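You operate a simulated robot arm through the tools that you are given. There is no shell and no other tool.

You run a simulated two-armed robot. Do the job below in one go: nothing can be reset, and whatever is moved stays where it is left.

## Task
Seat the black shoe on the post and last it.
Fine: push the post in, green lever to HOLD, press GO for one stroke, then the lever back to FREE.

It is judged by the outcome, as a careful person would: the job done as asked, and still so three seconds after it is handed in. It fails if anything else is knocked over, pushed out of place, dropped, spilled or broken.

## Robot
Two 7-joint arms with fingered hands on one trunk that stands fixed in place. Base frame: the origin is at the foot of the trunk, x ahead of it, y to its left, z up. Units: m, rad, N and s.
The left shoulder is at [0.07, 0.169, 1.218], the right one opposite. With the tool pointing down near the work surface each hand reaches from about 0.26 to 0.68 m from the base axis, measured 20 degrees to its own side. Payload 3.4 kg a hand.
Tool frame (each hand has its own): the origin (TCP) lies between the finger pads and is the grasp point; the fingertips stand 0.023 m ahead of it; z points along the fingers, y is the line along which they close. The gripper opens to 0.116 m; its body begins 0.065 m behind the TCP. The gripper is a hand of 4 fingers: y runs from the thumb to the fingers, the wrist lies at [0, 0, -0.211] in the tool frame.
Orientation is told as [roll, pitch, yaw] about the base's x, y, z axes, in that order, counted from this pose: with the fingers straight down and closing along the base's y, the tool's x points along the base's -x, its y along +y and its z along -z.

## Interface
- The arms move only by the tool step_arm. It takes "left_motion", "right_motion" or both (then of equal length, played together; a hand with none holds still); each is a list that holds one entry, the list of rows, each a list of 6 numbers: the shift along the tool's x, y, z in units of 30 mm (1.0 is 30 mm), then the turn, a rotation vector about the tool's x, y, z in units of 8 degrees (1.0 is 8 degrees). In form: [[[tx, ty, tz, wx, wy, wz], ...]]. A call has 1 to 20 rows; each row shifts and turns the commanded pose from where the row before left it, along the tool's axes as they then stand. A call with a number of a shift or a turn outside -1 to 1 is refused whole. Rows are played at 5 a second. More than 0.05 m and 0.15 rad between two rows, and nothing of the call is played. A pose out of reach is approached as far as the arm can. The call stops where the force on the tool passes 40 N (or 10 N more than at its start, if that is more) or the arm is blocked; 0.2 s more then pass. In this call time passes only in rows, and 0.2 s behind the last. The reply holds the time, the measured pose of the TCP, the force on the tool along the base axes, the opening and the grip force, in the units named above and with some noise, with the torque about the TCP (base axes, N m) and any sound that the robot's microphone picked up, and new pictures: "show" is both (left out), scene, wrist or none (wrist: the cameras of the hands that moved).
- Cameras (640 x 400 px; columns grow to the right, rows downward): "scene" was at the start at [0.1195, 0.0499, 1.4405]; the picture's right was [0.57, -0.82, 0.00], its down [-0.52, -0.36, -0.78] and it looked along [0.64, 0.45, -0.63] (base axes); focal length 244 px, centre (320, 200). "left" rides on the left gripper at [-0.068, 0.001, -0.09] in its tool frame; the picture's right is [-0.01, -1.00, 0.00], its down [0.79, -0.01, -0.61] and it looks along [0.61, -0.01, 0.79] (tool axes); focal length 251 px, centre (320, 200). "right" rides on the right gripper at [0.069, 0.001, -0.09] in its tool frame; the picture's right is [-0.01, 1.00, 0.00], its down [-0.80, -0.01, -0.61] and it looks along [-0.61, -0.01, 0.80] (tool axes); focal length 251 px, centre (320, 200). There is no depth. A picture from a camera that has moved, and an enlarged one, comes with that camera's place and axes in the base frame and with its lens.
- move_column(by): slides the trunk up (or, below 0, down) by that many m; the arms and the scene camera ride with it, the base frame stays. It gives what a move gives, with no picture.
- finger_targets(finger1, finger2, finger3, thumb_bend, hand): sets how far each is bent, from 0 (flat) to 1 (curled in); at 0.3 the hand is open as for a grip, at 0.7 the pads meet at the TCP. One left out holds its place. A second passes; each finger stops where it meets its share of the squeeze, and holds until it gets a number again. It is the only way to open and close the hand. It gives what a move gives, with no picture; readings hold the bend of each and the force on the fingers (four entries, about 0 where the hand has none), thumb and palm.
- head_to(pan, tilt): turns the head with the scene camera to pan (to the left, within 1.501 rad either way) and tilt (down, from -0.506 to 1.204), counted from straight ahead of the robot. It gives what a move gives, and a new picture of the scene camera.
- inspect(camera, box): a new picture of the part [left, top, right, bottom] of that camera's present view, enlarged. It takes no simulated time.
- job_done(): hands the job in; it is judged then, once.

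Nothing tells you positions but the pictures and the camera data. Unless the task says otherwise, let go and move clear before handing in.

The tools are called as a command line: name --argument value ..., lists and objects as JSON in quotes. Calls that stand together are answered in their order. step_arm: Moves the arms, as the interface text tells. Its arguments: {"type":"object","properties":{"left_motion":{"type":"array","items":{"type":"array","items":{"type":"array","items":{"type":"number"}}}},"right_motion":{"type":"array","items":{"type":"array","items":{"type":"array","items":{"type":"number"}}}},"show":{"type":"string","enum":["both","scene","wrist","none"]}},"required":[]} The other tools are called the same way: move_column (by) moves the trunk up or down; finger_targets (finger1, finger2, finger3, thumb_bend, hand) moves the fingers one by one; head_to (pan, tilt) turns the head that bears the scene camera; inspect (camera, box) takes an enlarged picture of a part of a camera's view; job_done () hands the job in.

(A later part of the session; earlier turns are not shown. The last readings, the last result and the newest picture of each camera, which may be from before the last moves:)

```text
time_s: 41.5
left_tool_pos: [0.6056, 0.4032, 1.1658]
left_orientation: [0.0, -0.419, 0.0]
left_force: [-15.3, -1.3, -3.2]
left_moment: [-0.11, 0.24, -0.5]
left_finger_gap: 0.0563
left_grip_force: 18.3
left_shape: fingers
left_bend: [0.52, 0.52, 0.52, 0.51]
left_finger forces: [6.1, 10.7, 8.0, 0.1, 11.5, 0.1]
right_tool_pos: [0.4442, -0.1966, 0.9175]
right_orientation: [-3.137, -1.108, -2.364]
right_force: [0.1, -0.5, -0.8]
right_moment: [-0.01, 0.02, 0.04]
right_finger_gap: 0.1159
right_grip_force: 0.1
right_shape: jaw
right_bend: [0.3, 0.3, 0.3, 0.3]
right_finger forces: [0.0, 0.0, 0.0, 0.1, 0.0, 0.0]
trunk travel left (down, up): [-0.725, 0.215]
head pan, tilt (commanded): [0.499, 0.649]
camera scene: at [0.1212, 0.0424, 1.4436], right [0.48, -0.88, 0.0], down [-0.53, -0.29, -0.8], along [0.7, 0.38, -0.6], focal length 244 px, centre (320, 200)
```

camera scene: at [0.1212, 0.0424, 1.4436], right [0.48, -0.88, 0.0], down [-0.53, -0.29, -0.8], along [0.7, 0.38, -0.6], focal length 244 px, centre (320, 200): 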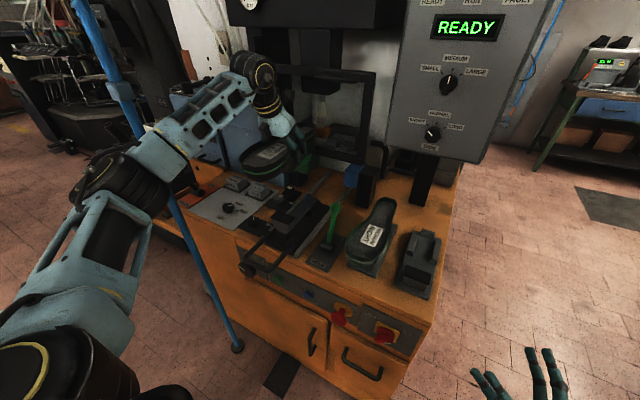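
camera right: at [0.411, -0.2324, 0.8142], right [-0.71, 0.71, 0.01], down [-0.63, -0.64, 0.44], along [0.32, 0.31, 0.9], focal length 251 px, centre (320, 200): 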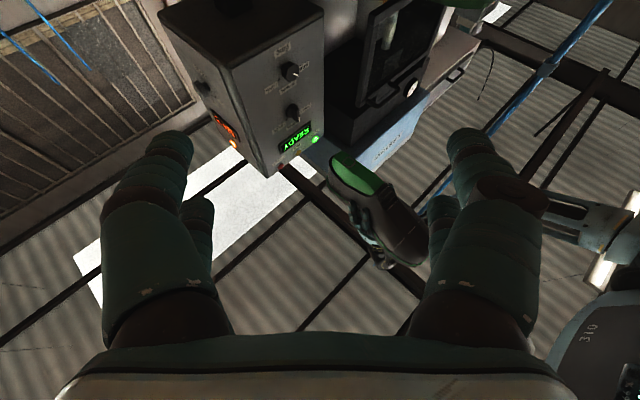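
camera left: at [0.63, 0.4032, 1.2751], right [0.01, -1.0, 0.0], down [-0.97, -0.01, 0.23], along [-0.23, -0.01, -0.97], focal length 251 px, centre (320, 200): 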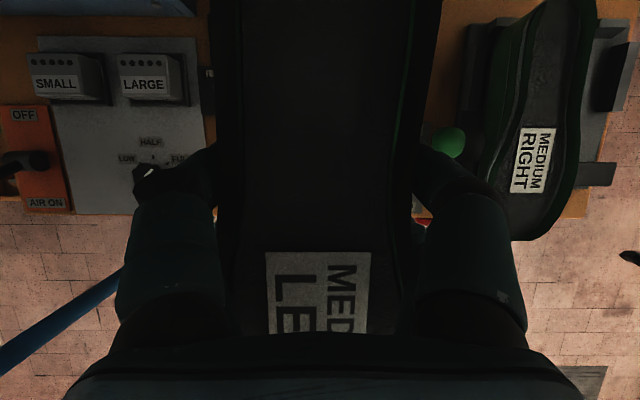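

The heel has touched the guard frame at about x=0.72, z=1.12 (15 N along x). I'll back off right away.

step_arm --left_motion '[[[0.6, 0, -0.27, 0, 0, 0], [0.6, 0, -0.27, 0, 0, 0]]]' --show "scene"

inspect --camera "scene" --box '[220, 50, 400, 250]'

```text
time_s: 42.0
left_tool_pos: [0.5698, 0.4008, 1.1621]
left_orientation: [0.001, -0.42, 0.001]
left_force: [-0.7, 0.2, -6.4]
left_moment: [0.01, 0.0, -0.02]
left_finger_gap: 0.0559
left_grip_force: 16.6
left_shape: fingers
left_bend: [0.52, 0.52, 0.52, 0.51]
left_finger forces: [7.0, 8.8, 7.6, 0.0, 9.7, 0.0]
right_tool_pos: [0.4457, -0.1974, 0.9171]
right_orientation: [-3.137, -1.108, -2.364]
right_force: [-1.0, 0.7, -0.2]
right_moment: [0.03, 0.03, -0.01]
right_finger_gap: 0.1161
right_grip_force: 0.1
right_shape: jaw
right_bend: [0.3, 0.3, 0.3, 0.3]
right_finger forces: [0.0, 0.1, 0.0, 0.0, 0.0, 0.0]
trunk travel left (down, up): [-0.725, 0.215]
head pan, tilt (commanded): [0.499, 0.649]
camera scene: at [0.1239, 0.0432, 1.4434], right [0.48, -0.88, 0.0], down [-0.53, -0.29, -0.8], along [0.7, 0.38, -0.6], focal length 244 px, centre (320, 200)
```

scene: 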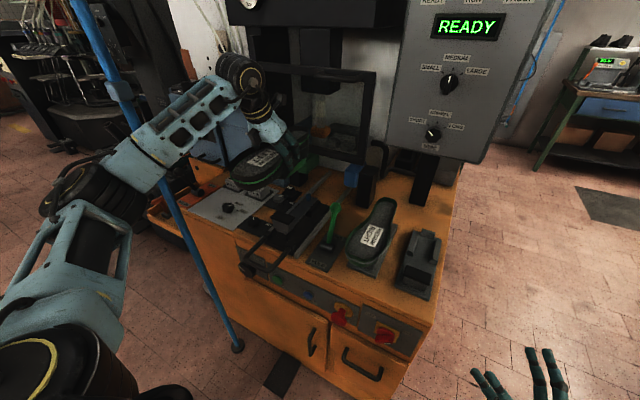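

```text
2.00 times, centred on (310, 150) of scene
camera zoom: at [0.1239, 0.0432, 1.4434], right [0.48, -0.88, 0.0], down [-0.53, -0.29, -0.8], along [0.7, 0.38, -0.6], focal length 488 px, centre (340, 300)
```

zoom: 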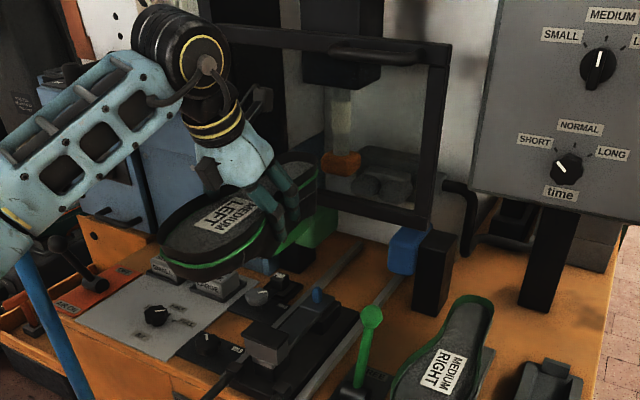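

The guard's lower bar is at about x=0.72 with its underside near z≈1.12, so the shoe has to go in below it. First I'll bring the right camera round to the right side to measure the pin precisely.

step_arm --right_motion '[[[0, 0, 0, 0, 0.95, 0], [0, 0, 0, 0, 0.95, 0], [0, 0, 0, 0, 0.95, 0], [0, 0, 0, 0, 0.95, 0], [0, 0, 0, 0, 0.95, 0], [0, 0, 0, 0, 0.95, 0], [0, 0, 0, 0, 0.95, 0], [0, 0, 0, 0, 0.95, 0], [0, 0, 0, 0, 0.95, 0], [0, 0, 0, 0, 0.95, 0], [-0.643, 0, -0.766, -0.643, 0, -0.766], [-0.643, 0, -0.766, -0.643, 0, -0.766], [-0.643, 0, -0.766, -0.643, 0, -0.766], [-0.643, 0, -0.766, -0.643, 0, -0.766], [-0.643, 0, -0.766, 0, 0, 0], [-0.643, 0, -0.766, 0, 0, 0], [-0.643, 0, -0.766, 0, 0, 0]]]' --show "both"

```text
time_s: 45.6
left_tool_pos: [0.5722, 0.4021, 1.161]
left_orientation: [0.001, -0.415, 0.002]
left_force: [-0.5, 0.1, -6.8]
left_moment: [0.01, -0.03, -0.02]
left_finger_gap: 0.0559
left_grip_force: 16.3
left_shape: fingers
left_bend: [0.52, 0.52, 0.52, 0.51]
left_finger forces: [7.1, 8.5, 7.5, 0.0, 9.5, 0.1]
right_tool_pos: [0.4465, -0.199, 1.1277]
right_orientation: [-0.002, -0.701, 1.343]
right_force: [-0.2, 0.2, 0.3]
right_moment: [-0.03, -0.05, 0.01]
right_finger_gap: 0.1157
right_grip_force: 0.0
right_shape: jaw
right_bend: [0.3, 0.3, 0.3, 0.3]
right_finger forces: [0.0, 0.0, 0.0, 0.0, 0.1, 0.1]
trunk travel left (down, up): [-0.725, 0.215]
head pan, tilt (commanded): [0.499, 0.649]
camera scene: at [0.1272, 0.0434, 1.443], right [0.48, -0.88, 0.0], down [-0.53, -0.29, -0.8], along [0.7, 0.38, -0.61], focal length 244 px, centre (320, 200)
camera right: at [0.4191, -0.306, 1.1512], right [-0.97, 0.23, 0.0], down [0.05, 0.21, 0.98], along [0.23, 0.95, -0.21], focal length 251 px, centre (320, 200)
```

scene: 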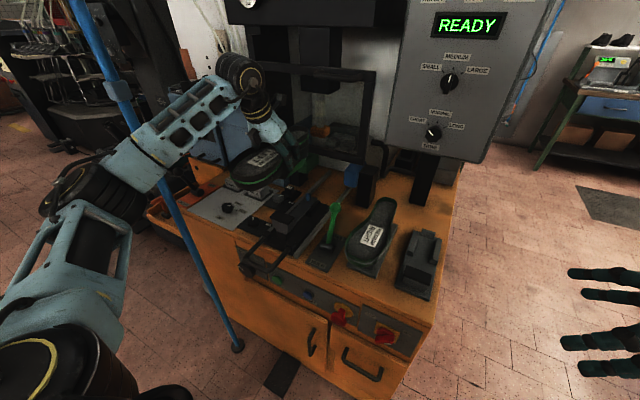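
right: 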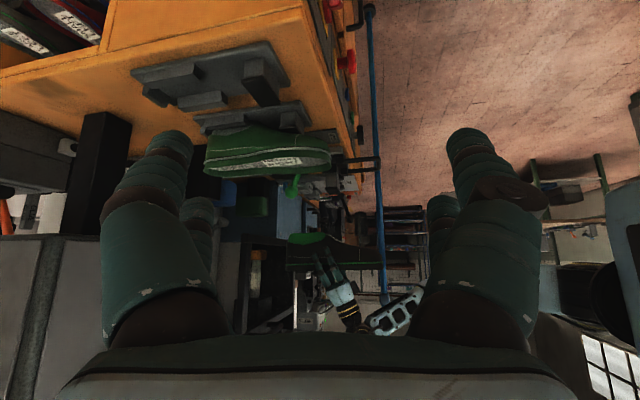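

step_arm --right_motion '[[[-0.748, -0.13, 0.628, 0, 0, 0], [-0.748, -0.13, 0.628, 0, 0, 0], [-0.748, -0.13, 0.628, 0, 0, 0], [-0.748, -0.13, 0.628, 0, 0, 0], [-0.748, -0.13, 0.628, 0, 0, 0], [-0.748, -0.13, 0.628, 0, 0, 0], [-0.748, -0.13, 0.628, 0, 0, 0], [-0.748, -0.13, 0.628, 0, 0, 0], [-0.748, -0.13, 0.628, 0, 0, 0]]]' --show "wrist"

inspect --camera "right" --box '[200, 80, 440, 260]'

```text
time_s: 47.6
left_tool_pos: [0.5716, 0.4028, 1.1619]
left_orientation: [-0.003, -0.416, 0.0]
left_force: [0.4, -0.1, -6.4]
left_moment: [0.04, -0.02, 0.04]
left_finger_gap: 0.056
left_grip_force: 15.9
left_shape: fingers
left_bend: [0.52, 0.52, 0.52, 0.51]
left_finger forces: [7.2, 8.6, 7.3, 0.0, 9.3, 0.0]
right_tool_pos: [0.5407, 0.0509, 1.1246]
right_orientation: [-0.005, -0.702, 1.342]
right_force: [0.5, 0.4, 0.3]
right_moment: [0.02, -0.01, 0.0]
right_finger_gap: 0.1161
right_grip_force: 0.1
right_shape: jaw
right_bend: [0.3, 0.3, 0.3, 0.3]
right_finger forces: [0.0, 0.0, 0.0, 0.0, 0.0, 0.0]
trunk travel left (down, up): [-0.725, 0.215]
head pan, tilt (commanded): [0.499, 0.649]
camera right: at [0.5143, -0.0567, 1.1494], right [-0.97, 0.24, 0.0], down [0.05, 0.21, 0.98], along [0.23, 0.95, -0.22], focal length 251 px, centre (320, 200)
```

right: 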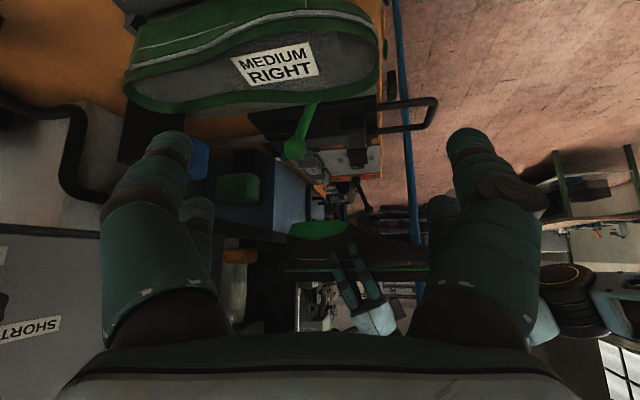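

```text
2.22 times, centred on (320, 170) of right
camera zoom: at [0.5143, -0.0567, 1.1494], right [-0.97, 0.24, 0.0], down [0.05, 0.21, 0.98], along [0.23, 0.95, -0.22], focal length 559 px, centre (320, 267)
```

zoom: 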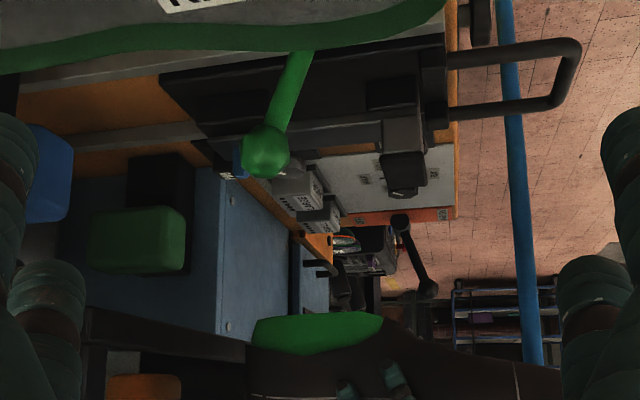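

step_arm --right_motion '[[[-0.5, -0.97, -0.24, 0, 0, 0], [-0.5, -0.97, -0.24, 0, 0, 0]]]' --show "none"

inspect --camera "right" --box '[220, 80, 460, 260]'

inspect --camera "right" --box '[280, 90, 400, 180]'

```text
time_s: 48.2
left_tool_pos: [0.5712, 0.404, 1.1618]
left_orientation: [-0.002, -0.415, -0.001]
left_force: [0.6, 0.2, -6.7]
left_moment: [0.0, -0.03, -0.01]
left_finger_gap: 0.056
left_grip_force: 16.3
left_shape: fingers
left_bend: [0.52, 0.52, 0.52, 0.51]
left_finger forces: [7.3, 8.5, 7.3, 0.0, 9.4, 0.0]
right_tool_pos: [0.6011, 0.0523, 1.1581]
right_orientation: [-0.003, -0.703, 1.342]
right_force: [0.9, 0.9, -0.2]
right_moment: [0.02, 0.02, -0.03]
right_finger_gap: 0.116
right_grip_force: 0.2
right_shape: jaw
right_bend: [0.3, 0.3, 0.3, 0.3]
right_finger forces: [0.0, 0.0, 0.0, 0.0, 0.0, 0.1]
trunk travel left (down, up): [-0.725, 0.215]
head pan, tilt (commanded): [0.499, 0.649]
```

```text
2.22 times, centred on (340, 170) of right
camera zoom: at [0.5752, -0.0563, 1.1818], right [-0.97, 0.24, 0.0], down [0.05, 0.21, 0.98], along [0.23, 0.95, -0.22], focal length 559 px, centre (276, 267)
```

zoom: 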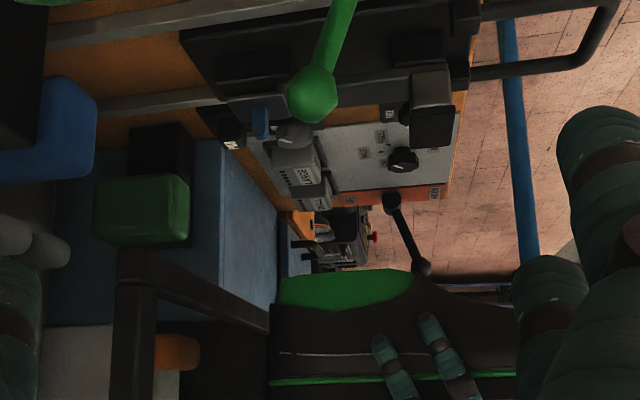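

```text
4.44 times, centred on (340, 135) of right
camera zoom: at [0.5752, -0.0563, 1.1818], right [-0.97, 0.24, 0.0], down [0.05, 0.21, 0.98], along [0.23, 0.95, -0.22], focal length 1118 px, centre (231, 489)
```

zoom: 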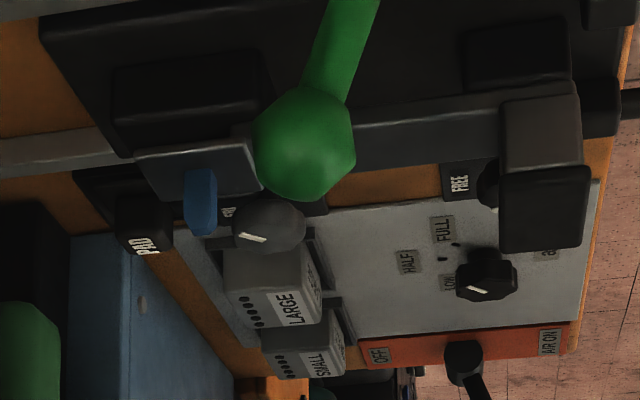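

step_arm --right_motion '[[[0.163, 0.92, -0.138, 0, 0, 0], [0.163, 0.92, -0.138, 0, 0, 0], [0.163, 0.92, -0.138, 0, 0, 0], [0.163, 0.92, -0.138, 0, 0, 0], [0.163, 0.92, -0.138, 0, 0, 0], [0.163, 0.92, -0.138, 0, 0, 0], [0, 0, 0, 0.404, 0, 0.477], [0, 0, 0, 0.404, 0, 0.477]]]' --show "wrist"

inspect --camera "right" --box '[220, 90, 340, 180]'

```text
time_s: 50.0
left_tool_pos: [0.5725, 0.4014, 1.1632]
left_orientation: [0.001, -0.414, -0.001]
left_force: [-0.2, 0.1, -6.3]
left_moment: [-0.01, 0.01, -0.02]
left_finger_gap: 0.0563
left_grip_force: 16.0
left_shape: fingers
left_bend: [0.51, 0.52, 0.52, 0.51]
left_finger forces: [7.1, 8.5, 7.2, 0.0, 9.3, 0.0]
right_tool_pos: [0.4308, 0.0494, 1.1574]
right_orientation: [-0.004, -0.702, 1.168]
right_force: [0.4, -0.6, 0.1]
right_moment: [0.0, 0.0, -0.01]
right_finger_gap: 0.1161
right_grip_force: 0.1
right_shape: jaw
right_bend: [0.3, 0.3, 0.3, 0.3]
right_finger forces: [0.1, 0.0, 0.1, 0.0, 0.0, 0.0]
trunk travel left (down, up): [-0.725, 0.215]
head pan, tilt (commanded): [0.499, 0.649]
camera right: at [0.3855, -0.0509, 1.1811], right [-0.92, 0.4, 0.0], down [0.09, 0.19, 0.98], along [0.39, 0.89, -0.21], focal length 251 px, centre (320, 200)
```

right: 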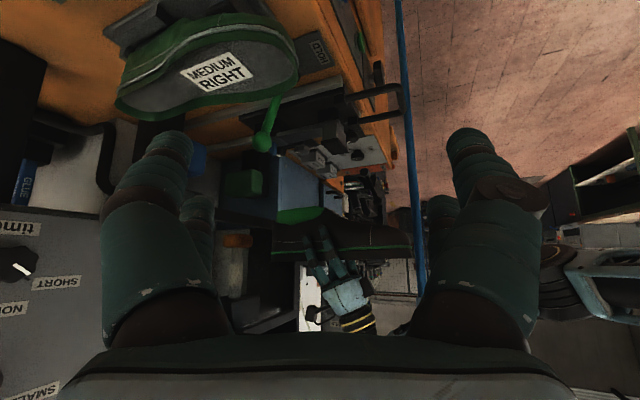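

```text
4.44 times, centred on (280, 135) of right
camera zoom: at [0.3855, -0.0509, 1.1811], right [-0.92, 0.4, 0.0], down [0.09, 0.19, 0.98], along [0.39, 0.89, -0.21], focal length 1118 px, centre (498, 489)
```

zoom: 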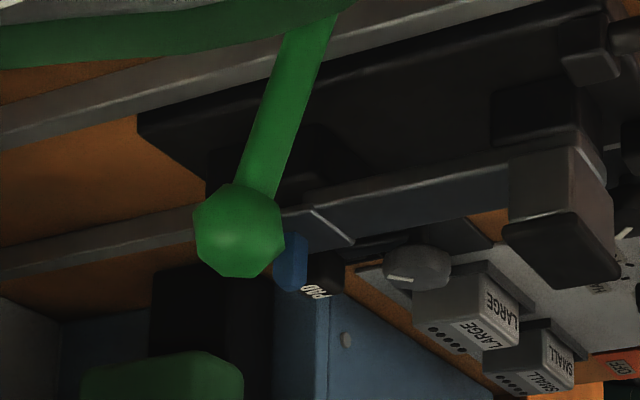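

step_arm --right_motion '[[[0.25, 0.77, -0.21, 0, 0, 0], [0.25, 0.77, -0.21, 0, 0, 0]]]' --show "none"

inspect --camera "right" --box '[220, 90, 340, 180]'

```text
time_s: 50.6
left_tool_pos: [0.5707, 0.4013, 1.1636]
left_orientation: [0.0, -0.417, -0.001]
left_force: [0.0, 0.8, -6.9]
left_moment: [0.02, 0.0, 0.03]
left_finger_gap: 0.0559
left_grip_force: 15.5
left_shape: fingers
left_bend: [0.51, 0.52, 0.52, 0.51]
left_finger forces: [7.2, 8.4, 7.3, 0.0, 9.3, 0.0]
right_tool_pos: [0.3803, 0.0513, 1.1573]
right_orientation: [-0.002, -0.704, 1.168]
right_force: [0.6, -0.9, 0.4]
right_moment: [0.03, 0.0, -0.01]
right_finger_gap: 0.1162
right_grip_force: 0.1
right_shape: jaw
right_bend: [0.3, 0.3, 0.3, 0.3]
right_finger forces: [0.0, 0.0, 0.0, 0.1, 0.0, 0.1]
trunk travel left (down, up): [-0.725, 0.215]
head pan, tilt (commanded): [0.499, 0.649]
```

```text
4.44 times, centred on (280, 135) of right
camera zoom: at [0.3354, -0.049, 1.1817], right [-0.92, 0.4, 0.0], down [0.09, 0.19, 0.98], along [0.39, 0.9, -0.21], focal length 1118 px, centre (498, 489)
```

zoom: 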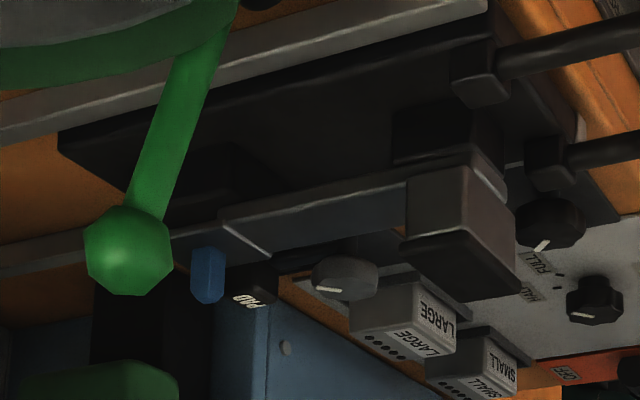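

inspect --camera "left" --box '[200, 0, 440, 340]'

inspect --camera "left" --box '[240, 230, 400, 340]'

inspect --camera "right" --box '[240, 180, 440, 330]'

```text
1.18 times, centred on (320, 170) of left
camera zoom: at [0.5969, 0.4021, 1.273], right [0.01, -1.0, 0.0], down [-0.97, -0.01, 0.23], along [-0.23, -0.01, -0.97], focal length 296 px, centre (320, 235)
```

zoom: 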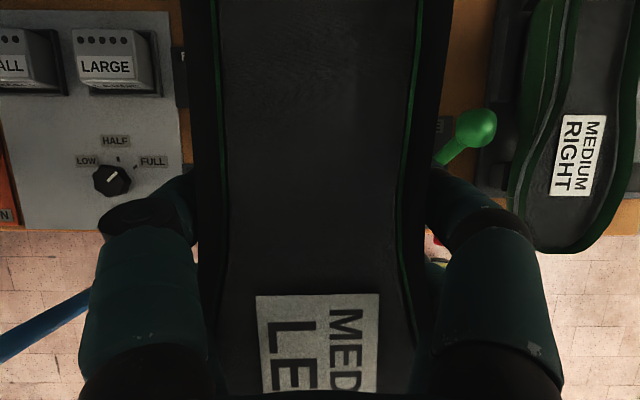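

```text
3.64 times, centred on (320, 285) of left
camera zoom: at [0.5969, 0.4021, 1.273], right [0.01, -1.0, 0.0], down [-0.97, -0.01, 0.23], along [-0.23, -0.01, -0.97], focal length 914 px, centre (320, -109)
```

zoom: 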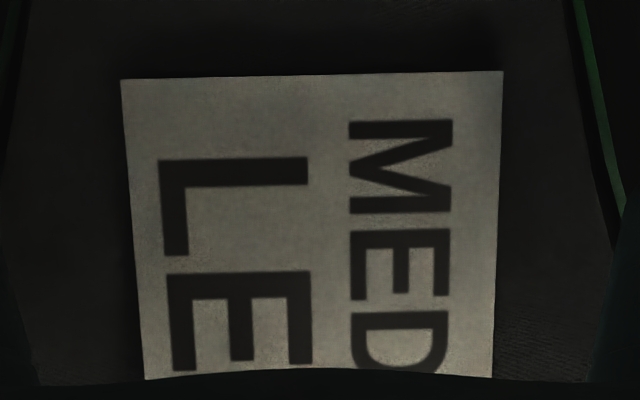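

```text
2.67 times, centred on (340, 255) of right
camera zoom: at [0.3354, -0.049, 1.1817], right [-0.92, 0.4, 0.0], down [0.09, 0.19, 0.98], along [0.39, 0.9, -0.21], focal length 670 px, centre (267, 53)
```

zoom: 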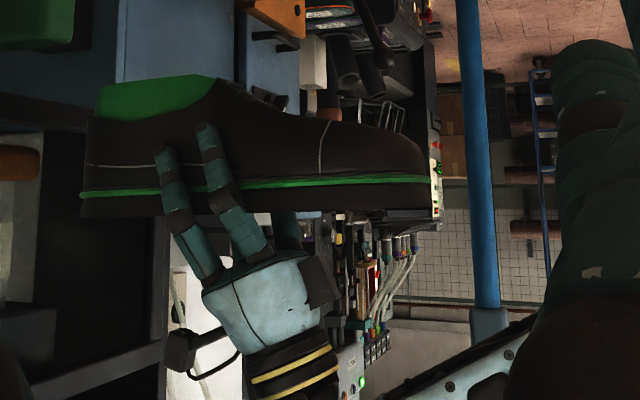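

The pin measures about (0.6985, 0.398), base z≈0.931 and tip z≈0.958. Because the bump may have shifted the shoe in my grip, I'll re-measure the hole from below before inserting.

step_arm --left_motion '[[[0.118, -0.667, -0.9, 0, 0, 0], [0.118, -0.667, -0.9, 0, 0, 0], [0.118, -0.667, -0.9, 0, 0, 0], [0.118, -0.667, -0.9, 0, 0, 0], [0.118, -0.667, -0.9, 0, 0, 0], [0, 0, 0, 0, 0, 0], [0, 0, 0, 0, 0, 0]]]' --right_motion '[[[0.72, 0.131, 0.763, 0, 0, 0], [0.72, 0.131, 0.763, 0, 0, 0], [0.72, 0.131, 0.763, 0, 0, 0], [0.72, 0.131, 0.763, 0, 0, 0], [0.72, 0.131, 0.763, 0, 0, 0], [0.72, 0.131, 0.763, 0, 0, 0], [0.72, 0.131, 0.763, 0, 0, 0]]]' --show "none"

step_arm --right_motion '[[[0, 0, 0, 0, -1, 0], [0, 0, 0, 0, -1, 0], [0, 0, 0, 0, -1, 0], [0, 0, 0, 0, -1, 0], [0, 0, 0, 0, -1, 0], [0, 0, 0, 0, -1, 0], [0, 0, 0, 0, -1, 0], [0, 0, 0, 0, -1, 0]]]' --show "both"

```text
time_s: 52.2
left_tool_pos: [0.5014, 0.3029, 1.279]
left_orientation: [-0.001, -0.416, 0.0]
left_force: [-0.6, 0.0, -5.9]
left_moment: [0.01, -0.02, 0.01]
left_finger_gap: 0.0561
left_grip_force: 16.5
left_shape: fingers
left_bend: [0.51, 0.52, 0.52, 0.51]
left_finger forces: [7.2, 8.6, 7.6, 0.0, 9.3, 0.0]
right_tool_pos: [0.3495, 0.0508, 0.9349]
right_orientation: [-0.003, -0.704, 1.169]
right_force: [0.1, -0.8, 0.5]
right_moment: [0.02, -0.02, -0.01]
right_finger_gap: 0.1158
right_grip_force: 0.1
right_shape: jaw
right_bend: [0.3, 0.3, 0.3, 0.3]
right_finger forces: [0.1, 0.0, 0.0, 0.0, 0.0, 0.1]
trunk travel left (down, up): [-0.725, 0.215]
head pan, tilt (commanded): [0.499, 0.649]
```

```text
time_s: 54.0
left_tool_pos: [0.5018, 0.3033, 1.2786]
left_orientation: [0.0, -0.415, 0.0]
left_force: [0.0, -0.5, -7.7]
left_moment: [0.0, -0.03, -0.01]
left_finger_gap: 0.0559
left_grip_force: 15.5
left_shape: fingers
left_bend: [0.51, 0.52, 0.52, 0.51]
left_finger forces: [7.3, 8.4, 7.6, 0.0, 9.2, 0.0]
right_tool_pos: [0.3504, 0.0504, 0.936]
right_orientation: [-3.127, -1.321, -1.99]
right_force: [0.0, 0.7, 0.2]
right_moment: [-0.01, 0.03, 0.05]
right_finger_gap: 0.116
right_grip_force: 0.0
right_shape: jaw
right_bend: [0.3, 0.3, 0.3, 0.3]
right_finger forces: [0.1, 0.1, 0.0, 0.0, 0.1, 0.0]
trunk travel left (down, up): [-0.725, 0.215]
head pan, tilt (commanded): [0.499, 0.649]
camera scene: at [0.1267, 0.0433, 1.4431], right [0.48, -0.88, 0.0], down [-0.53, -0.29, -0.8], along [0.7, 0.38, -0.61], focal length 244 px, centre (320, 200)
camera right: at [0.3224, -0.0139, 0.8474], right [-0.92, 0.39, 0.01], down [-0.31, -0.72, 0.62], along [0.25, 0.57, 0.79], focal length 251 px, centre (320, 200)
```

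scene: 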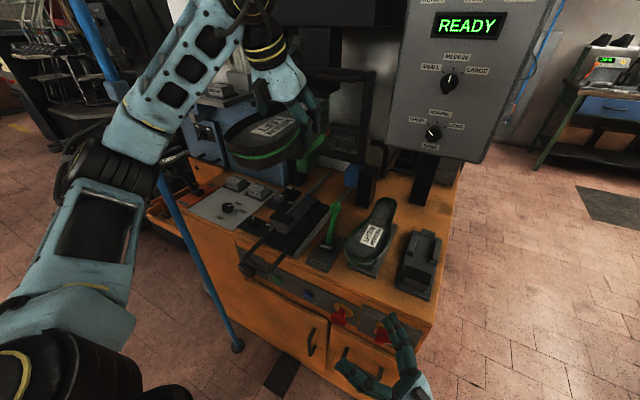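
right: 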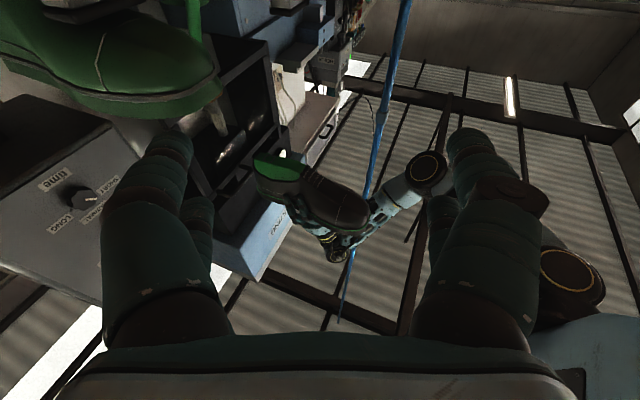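

inspect --camera "right" --box '[245, 140, 315, 190]'

inspect --camera "right" --box '[240, 130, 400, 270]'

```text
8.00 times, centred on (280, 165) of right
camera zoom: at [0.3224, -0.0139, 0.8474], right [-0.92, 0.39, 0.01], down [-0.31, -0.72, 0.62], along [0.25, 0.57, 0.79], focal length 2012 px, centre (640, 480)
```

zoom: 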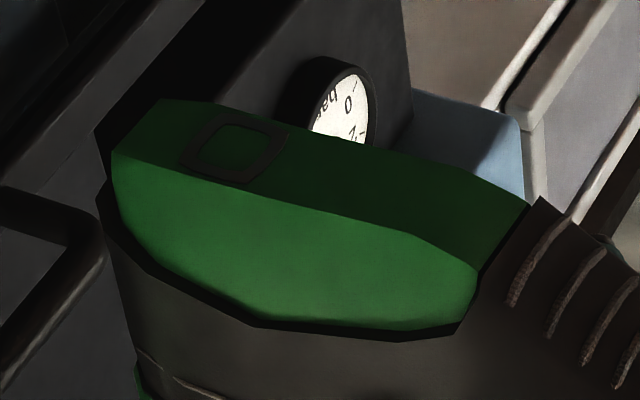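

```text
2.86 times, centred on (320, 200) of right
camera zoom: at [0.3224, -0.0139, 0.8474], right [-0.92, 0.39, 0.01], down [-0.31, -0.72, 0.62], along [0.25, 0.57, 0.79], focal length 718 px, centre (320, 200)
```

zoom: 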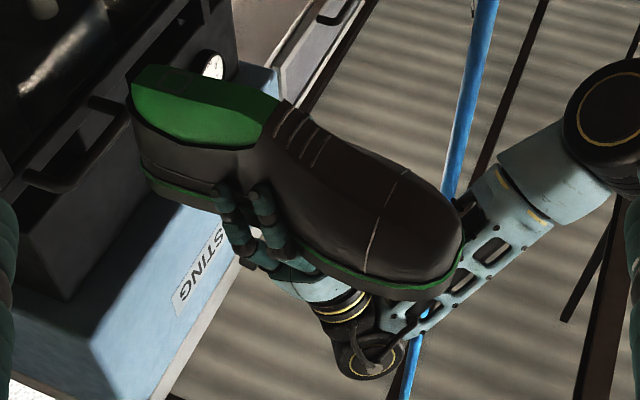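

The shoe has not shifted: the hole is still about 0.073 m ahead of and 0.076 m below the TCP. The target TCP for seating is therefore about (0.624, 0.399). I'll return the right camera to the side view to watch the insertion.

step_arm --right_motion '[[[0, 0, 0, 0, 1, 0], [0, 0, 0, 0, 1, 0], [0, 0, 0, 0, 1, 0], [0, 0, 0, 0, 1, 0], [0, 0, 0, 0, 1, 0], [0, 0, 0, 0, 1, 0], [0, 0, 0, 0, 1, 0], [0, 0, 0, 0, 1, 0], [-0.6, 0, -0.71, 0, 0, 0], [-0.6, 0, -0.71, 0, 0, 0], [-0.6, 0, -0.71, 0, 0, 0], [-0.6, 0, -0.71, 0, 0, 0], [-0.6, 0, -0.71, 0, 0, 0], [-0.6, 0, -0.71, 0, 0, 0], [-0.6, 0, -0.71, 0, 0, 0], [-0.6, 0, -0.71, 0, 0, 0]]]' --show "none"

step_arm --right_motion '[[[-0.277, -0.852, 0.235, 0, 0, 0], [-0.277, -0.852, 0.235, 0, 0, 0], [-0.277, -0.852, 0.235, 0, 0, 0], [-0.277, -0.852, 0.235, 0, 0, 0], [-0.277, -0.852, 0.235, 0, 0, 0], [-0.277, -0.852, 0.235, 0, 0, 0], [-0.277, -0.852, 0.235, 0, 0, 0], [-0.277, -0.852, 0.235, 0, 0, 0], [-0.277, -0.852, 0.235, 0, 0, 0], [0, 0, 0, -0.404, 0, -0.477], [0, 0, 0, -0.404, 0, -0.477]]]' --show "wrist"

```text
time_s: 57.5
left_tool_pos: [0.5007, 0.3033, 1.2787]
left_orientation: [0.001, -0.416, 0.001]
left_force: [0.0, 0.6, -6.6]
left_moment: [0.01, 0.01, -0.01]
left_finger_gap: 0.0561
left_grip_force: 16.3
left_shape: fingers
left_bend: [0.51, 0.52, 0.52, 0.51]
left_finger forces: [7.3, 8.4, 7.6, 0.1, 9.2, 0.0]
right_tool_pos: [0.3505, 0.0493, 1.1599]
right_orientation: [-0.004, -0.703, 1.168]
right_force: [1.0, -0.2, 1.1]
right_moment: [0.0, 0.01, 0.01]
right_finger_gap: 0.116
right_grip_force: 0.1
right_shape: jaw
right_bend: [0.3, 0.3, 0.3, 0.3]
right_finger forces: [0.0, 0.1, 0.1, 0.0, 0.1, 0.0]
trunk travel left (down, up): [-0.725, 0.215]
head pan, tilt (commanded): [0.499, 0.649]
```

```text
time_s: 59.9
left_tool_pos: [0.5016, 0.3038, 1.2795]
left_orientation: [0.001, -0.415, 0.0]
left_force: [0.1, 1.0, -7.4]
left_moment: [-0.07, 0.0, 0.01]
left_finger_gap: 0.0561
left_grip_force: 15.8
left_shape: fingers
left_bend: [0.51, 0.53, 0.52, 0.52]
left_finger forces: [7.3, 8.4, 7.5, 0.0, 9.2, 0.1]
right_tool_pos: [0.6004, 0.0503, 1.1617]
right_orientation: [-0.003, -0.705, 1.345]
right_force: [-0.1, -0.2, -0.6]
right_moment: [0.01, 0.02, -0.01]
right_finger_gap: 0.1159
right_grip_force: 0.0
right_shape: jaw
right_bend: [0.3, 0.3, 0.3, 0.3]
right_finger forces: [0.0, 0.0, 0.0, 0.0, 0.0, 0.1]
trunk travel left (down, up): [-0.725, 0.215]
head pan, tilt (commanded): [0.499, 0.649]
camera right: at [0.5744, -0.058, 1.1854], right [-0.97, 0.23, 0.0], down [0.05, 0.21, 0.98], along [0.23, 0.95, -0.21], focal length 251 px, centre (320, 200)
```

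right: 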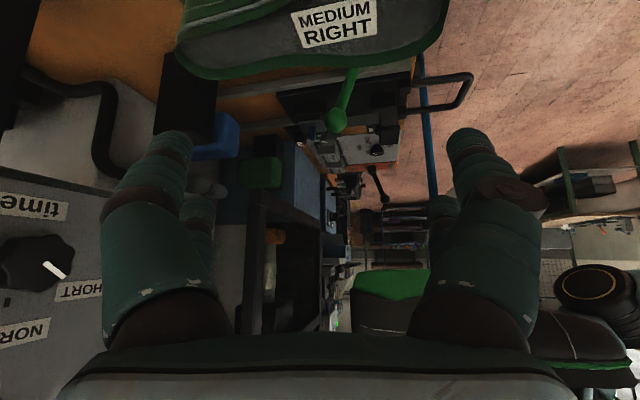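

step_arm --left_motion '[[[0.088, 0.53, 0.866, 0, 0, 0], [0.088, 0.53, 0.866, 0, 0, 0], [0.088, 0.53, 0.866, 0, 0, 0], [0.088, 0.53, 0.866, 0, 0, 0], [0.088, 0.53, 0.866, 0, 0, 0], [0.088, 0.53, 0.866, 0, 0, 0], [0.36, 0, 0.813, 0, 0, 0], [0.36, 0, 0.813, 0, 0, 0], [0.36, 0, 0.813, 0, 0, 0]]]' --show "scene"

inspect --camera "right" --box '[220, 70, 460, 250]'

```text
time_s: 61.9
left_tool_pos: [0.5495, 0.3962, 1.0494]
left_orientation: [0.0, -0.415, -0.001]
left_force: [0.3, 0.2, -6.9]
left_moment: [0.01, 0.0, -0.04]
left_finger_gap: 0.056
left_grip_force: 16.5
left_shape: fingers
left_bend: [0.51, 0.53, 0.52, 0.52]
left_finger forces: [7.3, 8.7, 7.8, 0.0, 9.3, 0.0]
right_tool_pos: [0.6015, 0.0486, 1.16]
right_orientation: [-0.002, -0.703, 1.344]
right_force: [-0.1, 0.4, 0.0]
right_moment: [-0.01, -0.02, -0.01]
right_finger_gap: 0.116
right_grip_force: 0.0
right_shape: jaw
right_bend: [0.3, 0.3, 0.3, 0.3]
right_finger forces: [0.0, 0.1, 0.0, 0.0, 0.0, 0.0]
trunk travel left (down, up): [-0.725, 0.215]
head pan, tilt (commanded): [0.499, 0.649]
camera scene: at [0.1274, 0.0435, 1.443], right [0.48, -0.88, 0.0], down [-0.53, -0.29, -0.8], along [0.7, 0.38, -0.61], focal length 244 px, centre (320, 200)
```

scene: 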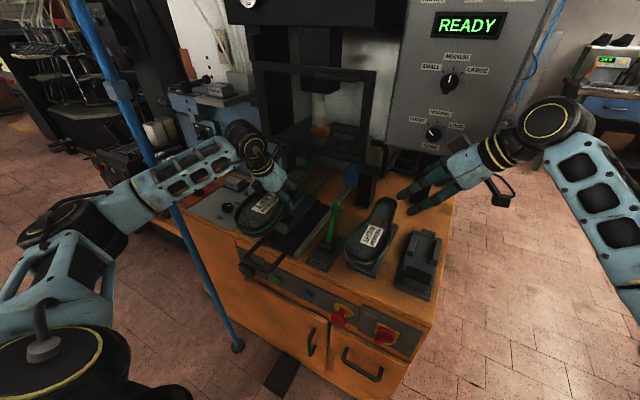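

```text
2.22 times, centred on (340, 160) of right
camera zoom: at [0.5747, -0.0576, 1.1852], right [-0.97, 0.24, 0.0], down [0.05, 0.21, 0.98], along [0.23, 0.95, -0.21], focal length 559 px, centre (276, 289)
```

zoom: 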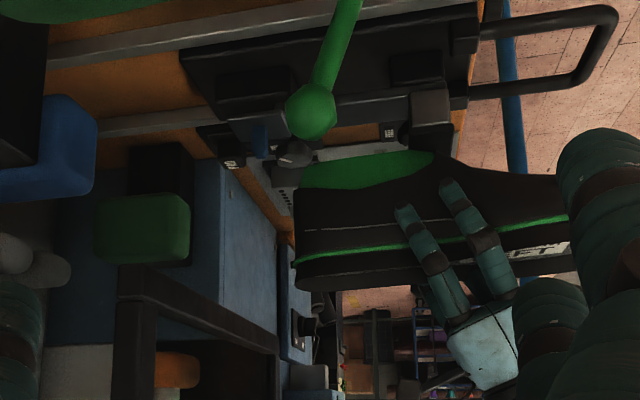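

step_arm --left_motion '[[[-0.57, 0.023, 0.25, 0, 0, 0], [-0.57, 0.023, 0.25, 0, 0, 0], [-0.57, 0.023, 0.25, 0, 0, 0], [-0.57, 0.023, 0.25, 0, 0, 0]]]' --show "wrist"

inspect --camera "right" --box '[220, 70, 460, 250]'

inspect --camera "right" --box '[290, 90, 410, 180]'

```text
time_s: 62.9
left_tool_pos: [0.6257, 0.3985, 1.0475]
left_orientation: [0.0, -0.414, 0.0]
left_force: [-0.3, 0.2, -6.9]
left_moment: [0.02, 0.01, 0.01]
left_finger_gap: 0.056
left_grip_force: 16.2
left_shape: fingers
left_bend: [0.51, 0.53, 0.52, 0.52]
left_finger forces: [7.2, 8.6, 7.8, 0.0, 9.3, 0.0]
right_tool_pos: [0.6018, 0.0487, 1.162]
right_orientation: [-0.001, -0.704, 1.344]
right_force: [0.9, -0.2, 0.3]
right_moment: [0.01, 0.02, 0.04]
right_finger_gap: 0.1158
right_grip_force: 0.2
right_shape: jaw
right_bend: [0.3, 0.3, 0.3, 0.3]
right_finger forces: [0.0, 0.1, 0.0, 0.1, 0.0, 0.1]
trunk travel left (down, up): [-0.725, 0.215]
head pan, tilt (commanded): [0.499, 0.649]
camera left: at [0.6511, 0.3987, 1.157], right [0.01, -1.0, 0.0], down [-0.97, -0.01, 0.24], along [-0.24, -0.01, -0.97], focal length 251 px, centre (320, 200)
```

left: 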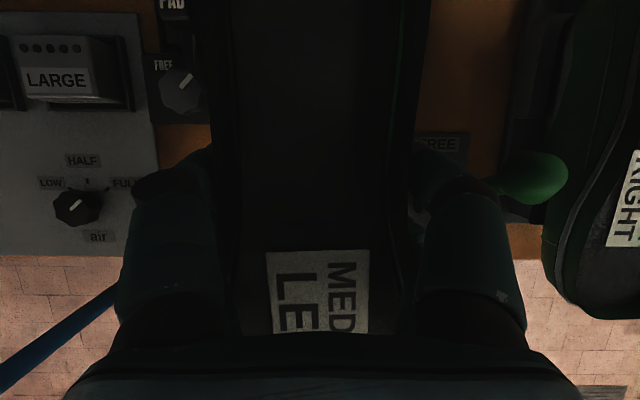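

```text
2.22 times, centred on (340, 160) of right
camera zoom: at [0.5755, -0.0584, 1.1846], right [-0.97, 0.24, 0.0], down [0.05, 0.21, 0.98], along [0.23, 0.95, -0.21], focal length 559 px, centre (276, 289)
```

zoom: 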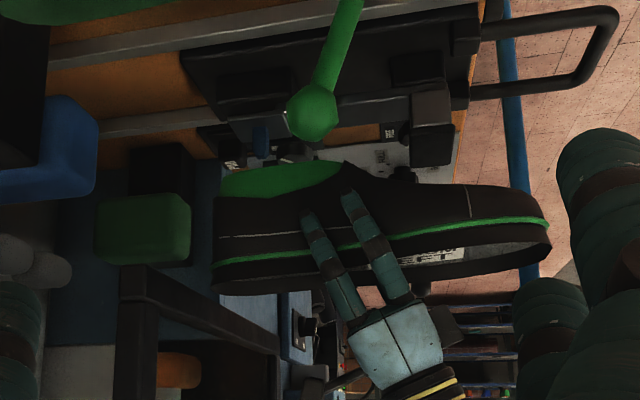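

```text
4.44 times, centred on (350, 135) of right
camera zoom: at [0.5755, -0.0584, 1.1846], right [-0.97, 0.24, 0.0], down [0.05, 0.21, 0.98], along [0.23, 0.95, -0.21], focal length 1118 px, centre (187, 489)
```

zoom: 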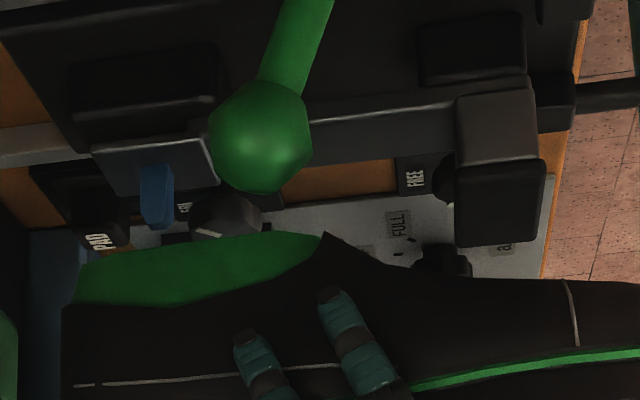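

step_arm --left_motion '[[[0.1, 0, 0.15, 0, 0, 0], [0.067, 0, 0.152, 0, 0, 0]]]' --show "none"

inspect --camera "right" --box '[290, 90, 410, 180]'

```text
time_s: 63.5
left_tool_pos: [0.6239, 0.3989, 1.0384]
left_orientation: [0.001, -0.416, 0.0]
left_force: [0.2, -0.1, -7.1]
left_moment: [0.01, 0.0, -0.01]
left_finger_gap: 0.0561
left_grip_force: 16.4
left_shape: fingers
left_bend: [0.51, 0.53, 0.52, 0.52]
left_finger forces: [7.2, 8.6, 7.7, 0.1, 9.2, 0.0]
right_tool_pos: [0.6005, 0.049, 1.1587]
right_orientation: [-0.003, -0.704, 1.342]
right_force: [-0.1, 0.1, -0.4]
right_moment: [-0.03, -0.03, -0.01]
right_finger_gap: 0.1161
right_grip_force: 0.0
right_shape: jaw
right_bend: [0.3, 0.3, 0.3, 0.3]
right_finger forces: [0.1, 0.0, 0.0, 0.1, 0.0, 0.1]
trunk travel left (down, up): [-0.725, 0.215]
head pan, tilt (commanded): [0.499, 0.649]
```

```text
4.44 times, centred on (350, 135) of right
camera zoom: at [0.5748, -0.058, 1.1851], right [-0.97, 0.24, 0.0], down [0.05, 0.21, 0.98], along [0.23, 0.95, -0.21], focal length 1118 px, centre (187, 489)
```

zoom: 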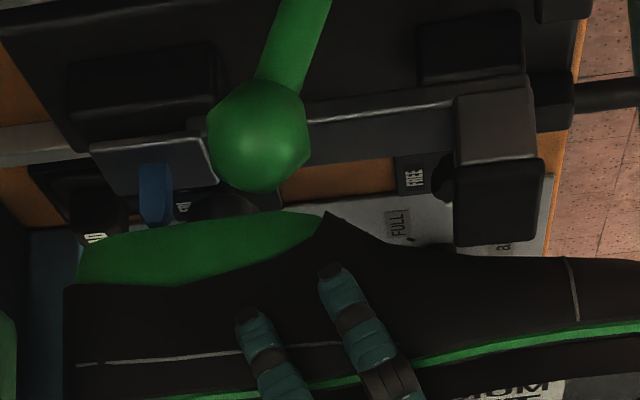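

step_arm --left_motion '[[[0.054, 0, 0.122, 0, 0, 0], [0.054, 0, 0.122, 0, 0, 0]]]' --show "none"

inspect --camera "right" --box '[290, 90, 410, 180]'

```text
time_s: 64.0
left_tool_pos: [0.6234, 0.3994, 1.0305]
left_orientation: [-0.001, -0.415, -0.001]
left_force: [0.2, 0.2, -6.5]
left_moment: [0.01, -0.02, -0.02]
left_finger_gap: 0.056
left_grip_force: 17.1
left_shape: fingers
left_bend: [0.51, 0.53, 0.52, 0.52]
left_finger forces: [7.3, 8.6, 7.7, 0.0, 9.2, 0.2]
right_tool_pos: [0.6014, 0.0498, 1.1612]
right_orientation: [-0.004, -0.703, 1.343]
right_force: [-0.7, 0.4, -0.5]
right_moment: [0.03, 0.01, 0.02]
right_finger_gap: 0.1158
right_grip_force: 0.1
right_shape: jaw
right_bend: [0.3, 0.3, 0.3, 0.3]
right_finger forces: [0.1, 0.1, 0.1, 0.0, 0.0, 0.0]
trunk travel left (down, up): [-0.725, 0.215]
head pan, tilt (commanded): [0.499, 0.649]
```

```text
4.44 times, centred on (350, 135) of right
camera zoom: at [0.5746, -0.0579, 1.1852], right [-0.97, 0.24, 0.0], down [0.05, 0.21, 0.98], along [0.23, 0.95, -0.21], focal length 1118 px, centre (187, 489)
```

zoom: 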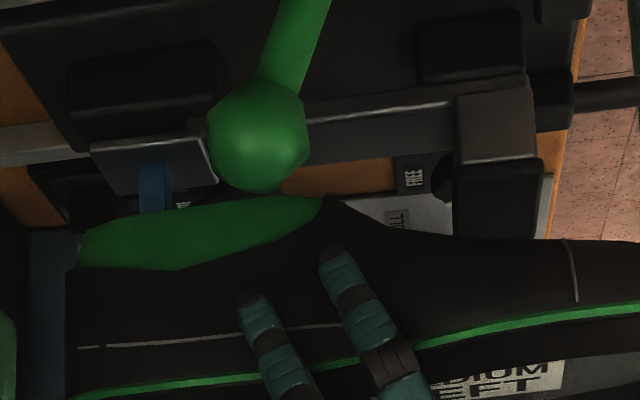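

step_arm --left_motion '[[[0.054, 0, 0.122, 0, 0, 0]]]' --show "none"

step_arm --left_motion '[[[0.054, 0, 0.122, 0, 0, 0]]]' --show "none"

inspect --camera "right" --box '[290, 90, 410, 180]'

```text
time_s: 64.5
left_tool_pos: [0.624, 0.3997, 1.0264]
left_orientation: [0.001, -0.415, 0.0]
left_force: [0.6, -0.1, -7.0]
left_moment: [0.02, 0.0, 0.02]
left_finger_gap: 0.0562
left_grip_force: 16.4
left_shape: fingers
left_bend: [0.51, 0.53, 0.52, 0.52]
left_finger forces: [7.4, 8.5, 7.7, 0.1, 9.3, 0.1]
right_tool_pos: [0.6011, 0.0497, 1.1616]
right_orientation: [-0.003, -0.703, 1.342]
right_force: [0.4, -0.3, -1.1]
right_moment: [-0.02, 0.0, 0.01]
right_finger_gap: 0.1159
right_grip_force: 0.2
right_shape: jaw
right_bend: [0.3, 0.3, 0.3, 0.3]
right_finger forces: [0.0, 0.0, 0.0, 0.0, 0.0, 0.0]
trunk travel left (down, up): [-0.725, 0.215]
head pan, tilt (commanded): [0.499, 0.649]
```

```text
time_s: 64.8
left_tool_pos: [0.6232, 0.3987, 1.0224]
left_orientation: [-0.001, -0.415, 0.001]
left_force: [0.0, 0.1, -6.7]
left_moment: [0.0, -0.04, -0.01]
left_finger_gap: 0.056
left_grip_force: 16.3
left_shape: fingers
left_bend: [0.51, 0.53, 0.52, 0.52]
left_finger forces: [7.3, 8.5, 7.6, 0.0, 9.3, 0.0]
right_tool_pos: [0.6005, 0.0502, 1.1611]
right_orientation: [-0.003, -0.702, 1.343]
right_force: [0.2, -0.1, -0.2]
right_moment: [-0.01, 0.04, 0.01]
right_finger_gap: 0.1159
right_grip_force: 0.0
right_shape: jaw
right_bend: [0.3, 0.3, 0.3, 0.3]
right_finger forces: [0.1, 0.0, 0.0, 0.0, 0.1, 0.0]
trunk travel left (down, up): [-0.725, 0.215]
head pan, tilt (commanded): [0.499, 0.649]
```

```text
4.44 times, centred on (350, 135) of right
camera zoom: at [0.5744, -0.0581, 1.1853], right [-0.97, 0.24, 0.0], down [0.05, 0.21, 0.98], along [0.23, 0.95, -0.21], focal length 1118 px, centre (187, 489)
```

zoom: 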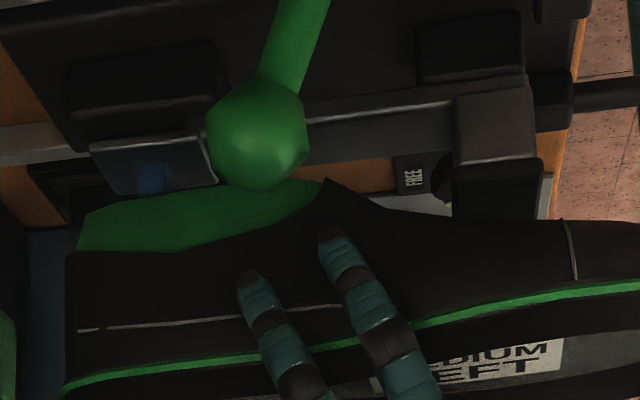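

There is no contact force yet and the pin tip is now inside the hole plane. I'll keep lowering in small steps until the shoe bears on the rest.

step_arm --left_motion '[[[0.054, 0, 0.122, 0, 0, 0]]]' --show "none"

step_arm --left_motion '[[[0.054, 0, 0.122, 0, 0, 0]]]' --show "none"

step_arm --left_motion '[[[0.04, 0, 0.09, 0, 0, 0]]]' --show "none"

inspect --camera "right" --box '[290, 90, 410, 180]'

```text
time_s: 65.2
left_tool_pos: [0.6219, 0.3985, 1.0194]
left_orientation: [0.001, -0.416, 0.001]
left_force: [0.1, -2.1, -7.0]
left_moment: [-0.07, -0.03, -0.11]
left_finger_gap: 0.0558
left_grip_force: 16.3
left_shape: fingers
left_bend: [0.51, 0.53, 0.52, 0.52]
left_finger forces: [6.8, 8.7, 7.8, 0.0, 9.8, 0.0]
right_tool_pos: [0.6009, 0.0501, 1.1611]
right_orientation: [-0.004, -0.704, 1.342]
right_force: [-0.7, 0.6, -0.5]
right_moment: [0.0, -0.01, 0.03]
right_finger_gap: 0.1162
right_grip_force: 0.0
right_shape: jaw
right_bend: [0.3, 0.3, 0.3, 0.3]
right_finger forces: [0.0, 0.0, 0.1, 0.1, 0.1, 0.1]
trunk travel left (down, up): [-0.725, 0.215]
head pan, tilt (commanded): [0.499, 0.649]
```

```text
time_s: 65.7
left_tool_pos: [0.6243, 0.3983, 1.0147]
left_orientation: [0.0, -0.415, -0.001]
left_force: [0.5, -1.9, -6.6]
left_moment: [-0.1, -0.04, -0.08]
left_finger_gap: 0.0562
left_grip_force: 16.2
left_shape: fingers
left_bend: [0.51, 0.53, 0.52, 0.52]
left_finger forces: [6.9, 8.7, 7.7, 0.0, 9.9, 0.0]
right_tool_pos: [0.601, 0.048, 1.1616]
right_orientation: [-0.004, -0.703, 1.343]
right_force: [-0.2, -0.6, 0.3]
right_moment: [0.01, -0.04, -0.03]
right_finger_gap: 0.1158
right_grip_force: 0.2
right_shape: jaw
right_bend: [0.3, 0.3, 0.3, 0.3]
right_finger forces: [0.0, 0.1, 0.1, 0.0, 0.0, 0.1]
trunk travel left (down, up): [-0.725, 0.215]
head pan, tilt (commanded): [0.499, 0.649]
```

```text
time_s: 66.0
left_tool_pos: [0.6237, 0.3986, 1.0111]
left_orientation: [0.001, -0.415, 0.003]
left_force: [0.0, -1.7, -6.7]
left_moment: [-0.07, 0.0, -0.11]
left_finger_gap: 0.0561
left_grip_force: 16.5
left_shape: fingers
left_bend: [0.51, 0.53, 0.52, 0.52]
left_finger forces: [6.9, 8.8, 7.7, 0.1, 9.8, 0.0]
right_tool_pos: [0.601, 0.0495, 1.1619]
right_orientation: [-0.005, -0.703, 1.342]
right_force: [0.5, 0.1, -0.1]
right_moment: [0.02, 0.0, 0.01]
right_finger_gap: 0.116
right_grip_force: 0.1
right_shape: jaw
right_bend: [0.3, 0.3, 0.3, 0.3]
right_finger forces: [0.0, 0.0, 0.0, 0.1, 0.0, 0.0]
trunk travel left (down, up): [-0.725, 0.215]
head pan, tilt (commanded): [0.499, 0.649]
```

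```text
4.44 times, centred on (350, 135) of right
camera zoom: at [0.5744, -0.0583, 1.1853], right [-0.97, 0.24, 0.0], down [0.05, 0.21, 0.98], along [0.23, 0.95, -0.21], focal length 1118 px, centre (187, 489)
```

zoom: 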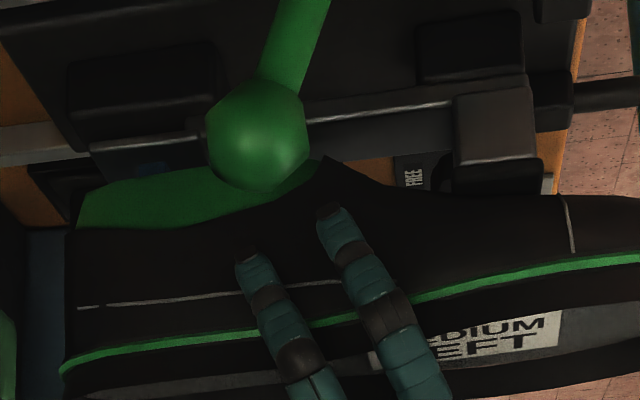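

step_arm --left_motion '[[[0.04, -0.03, 0.09, 0, 0, 0]]]' --show "none"

step_arm --left_motion '[[[0.04, 0, 0.09, 0, 0, 0]]]' --show "none"

inspect --camera "right" --box '[290, 90, 410, 180]'

```text
time_s: 66.5
left_tool_pos: [0.623, 0.3985, 1.0097]
left_orientation: [0.0, -0.419, 0.001]
left_force: [1.5, -0.2, -4.2]
left_moment: [-0.05, 0.02, -0.02]
left_finger_gap: 0.0561
left_grip_force: 16.6
left_shape: fingers
left_bend: [0.51, 0.53, 0.52, 0.52]
left_finger forces: [7.5, 9.1, 7.6, 0.0, 9.0, 0.0]
right_tool_pos: [0.6012, 0.0485, 1.1616]
right_orientation: [-0.004, -0.703, 1.343]
right_force: [-1.2, 0.6, -0.1]
right_moment: [0.0, -0.04, 0.01]
right_finger_gap: 0.1161
right_grip_force: 0.0
right_shape: jaw
right_bend: [0.3, 0.3, 0.3, 0.3]
right_finger forces: [0.1, 0.0, 0.1, 0.0, 0.0, 0.0]
trunk travel left (down, up): [-0.725, 0.215]
head pan, tilt (commanded): [0.499, 0.649]
```

```text
time_s: 66.8
left_tool_pos: [0.6234, 0.3968, 1.0083]
left_orientation: [0.001, -0.422, -0.001]
left_force: [6.0, 4.4, 7.8]
left_moment: [-0.09, 0.08, -0.14]
left_finger_gap: 0.0564
left_grip_force: 18.0
left_shape: fingers
left_bend: [0.51, 0.53, 0.53, 0.52]
left_finger forces: [7.9, 11.9, 7.3, 0.0, 8.7, 0.0]
right_tool_pos: [0.5998, 0.0494, 1.1617]
right_orientation: [-0.005, -0.703, 1.344]
right_force: [-0.2, -0.8, 0.4]
right_moment: [-0.01, -0.02, -0.02]
right_finger_gap: 0.1157
right_grip_force: 0.0
right_shape: jaw
right_bend: [0.3, 0.3, 0.3, 0.3]
right_finger forces: [0.1, 0.0, 0.0, 0.1, 0.0, 0.0]
trunk travel left (down, up): [-0.725, 0.215]
head pan, tilt (commanded): [0.499, 0.649]
```

```text
4.44 times, centred on (350, 135) of right
camera zoom: at [0.5735, -0.0585, 1.1861], right [-0.97, 0.24, 0.0], down [0.05, 0.21, 0.98], along [0.23, 0.95, -0.21], focal length 1118 px, centre (187, 489)
```

zoom: 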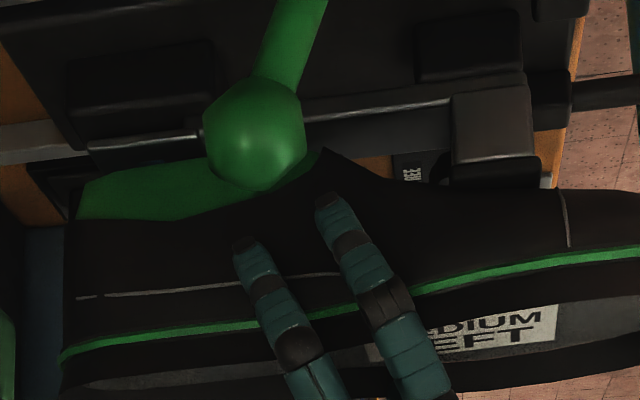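

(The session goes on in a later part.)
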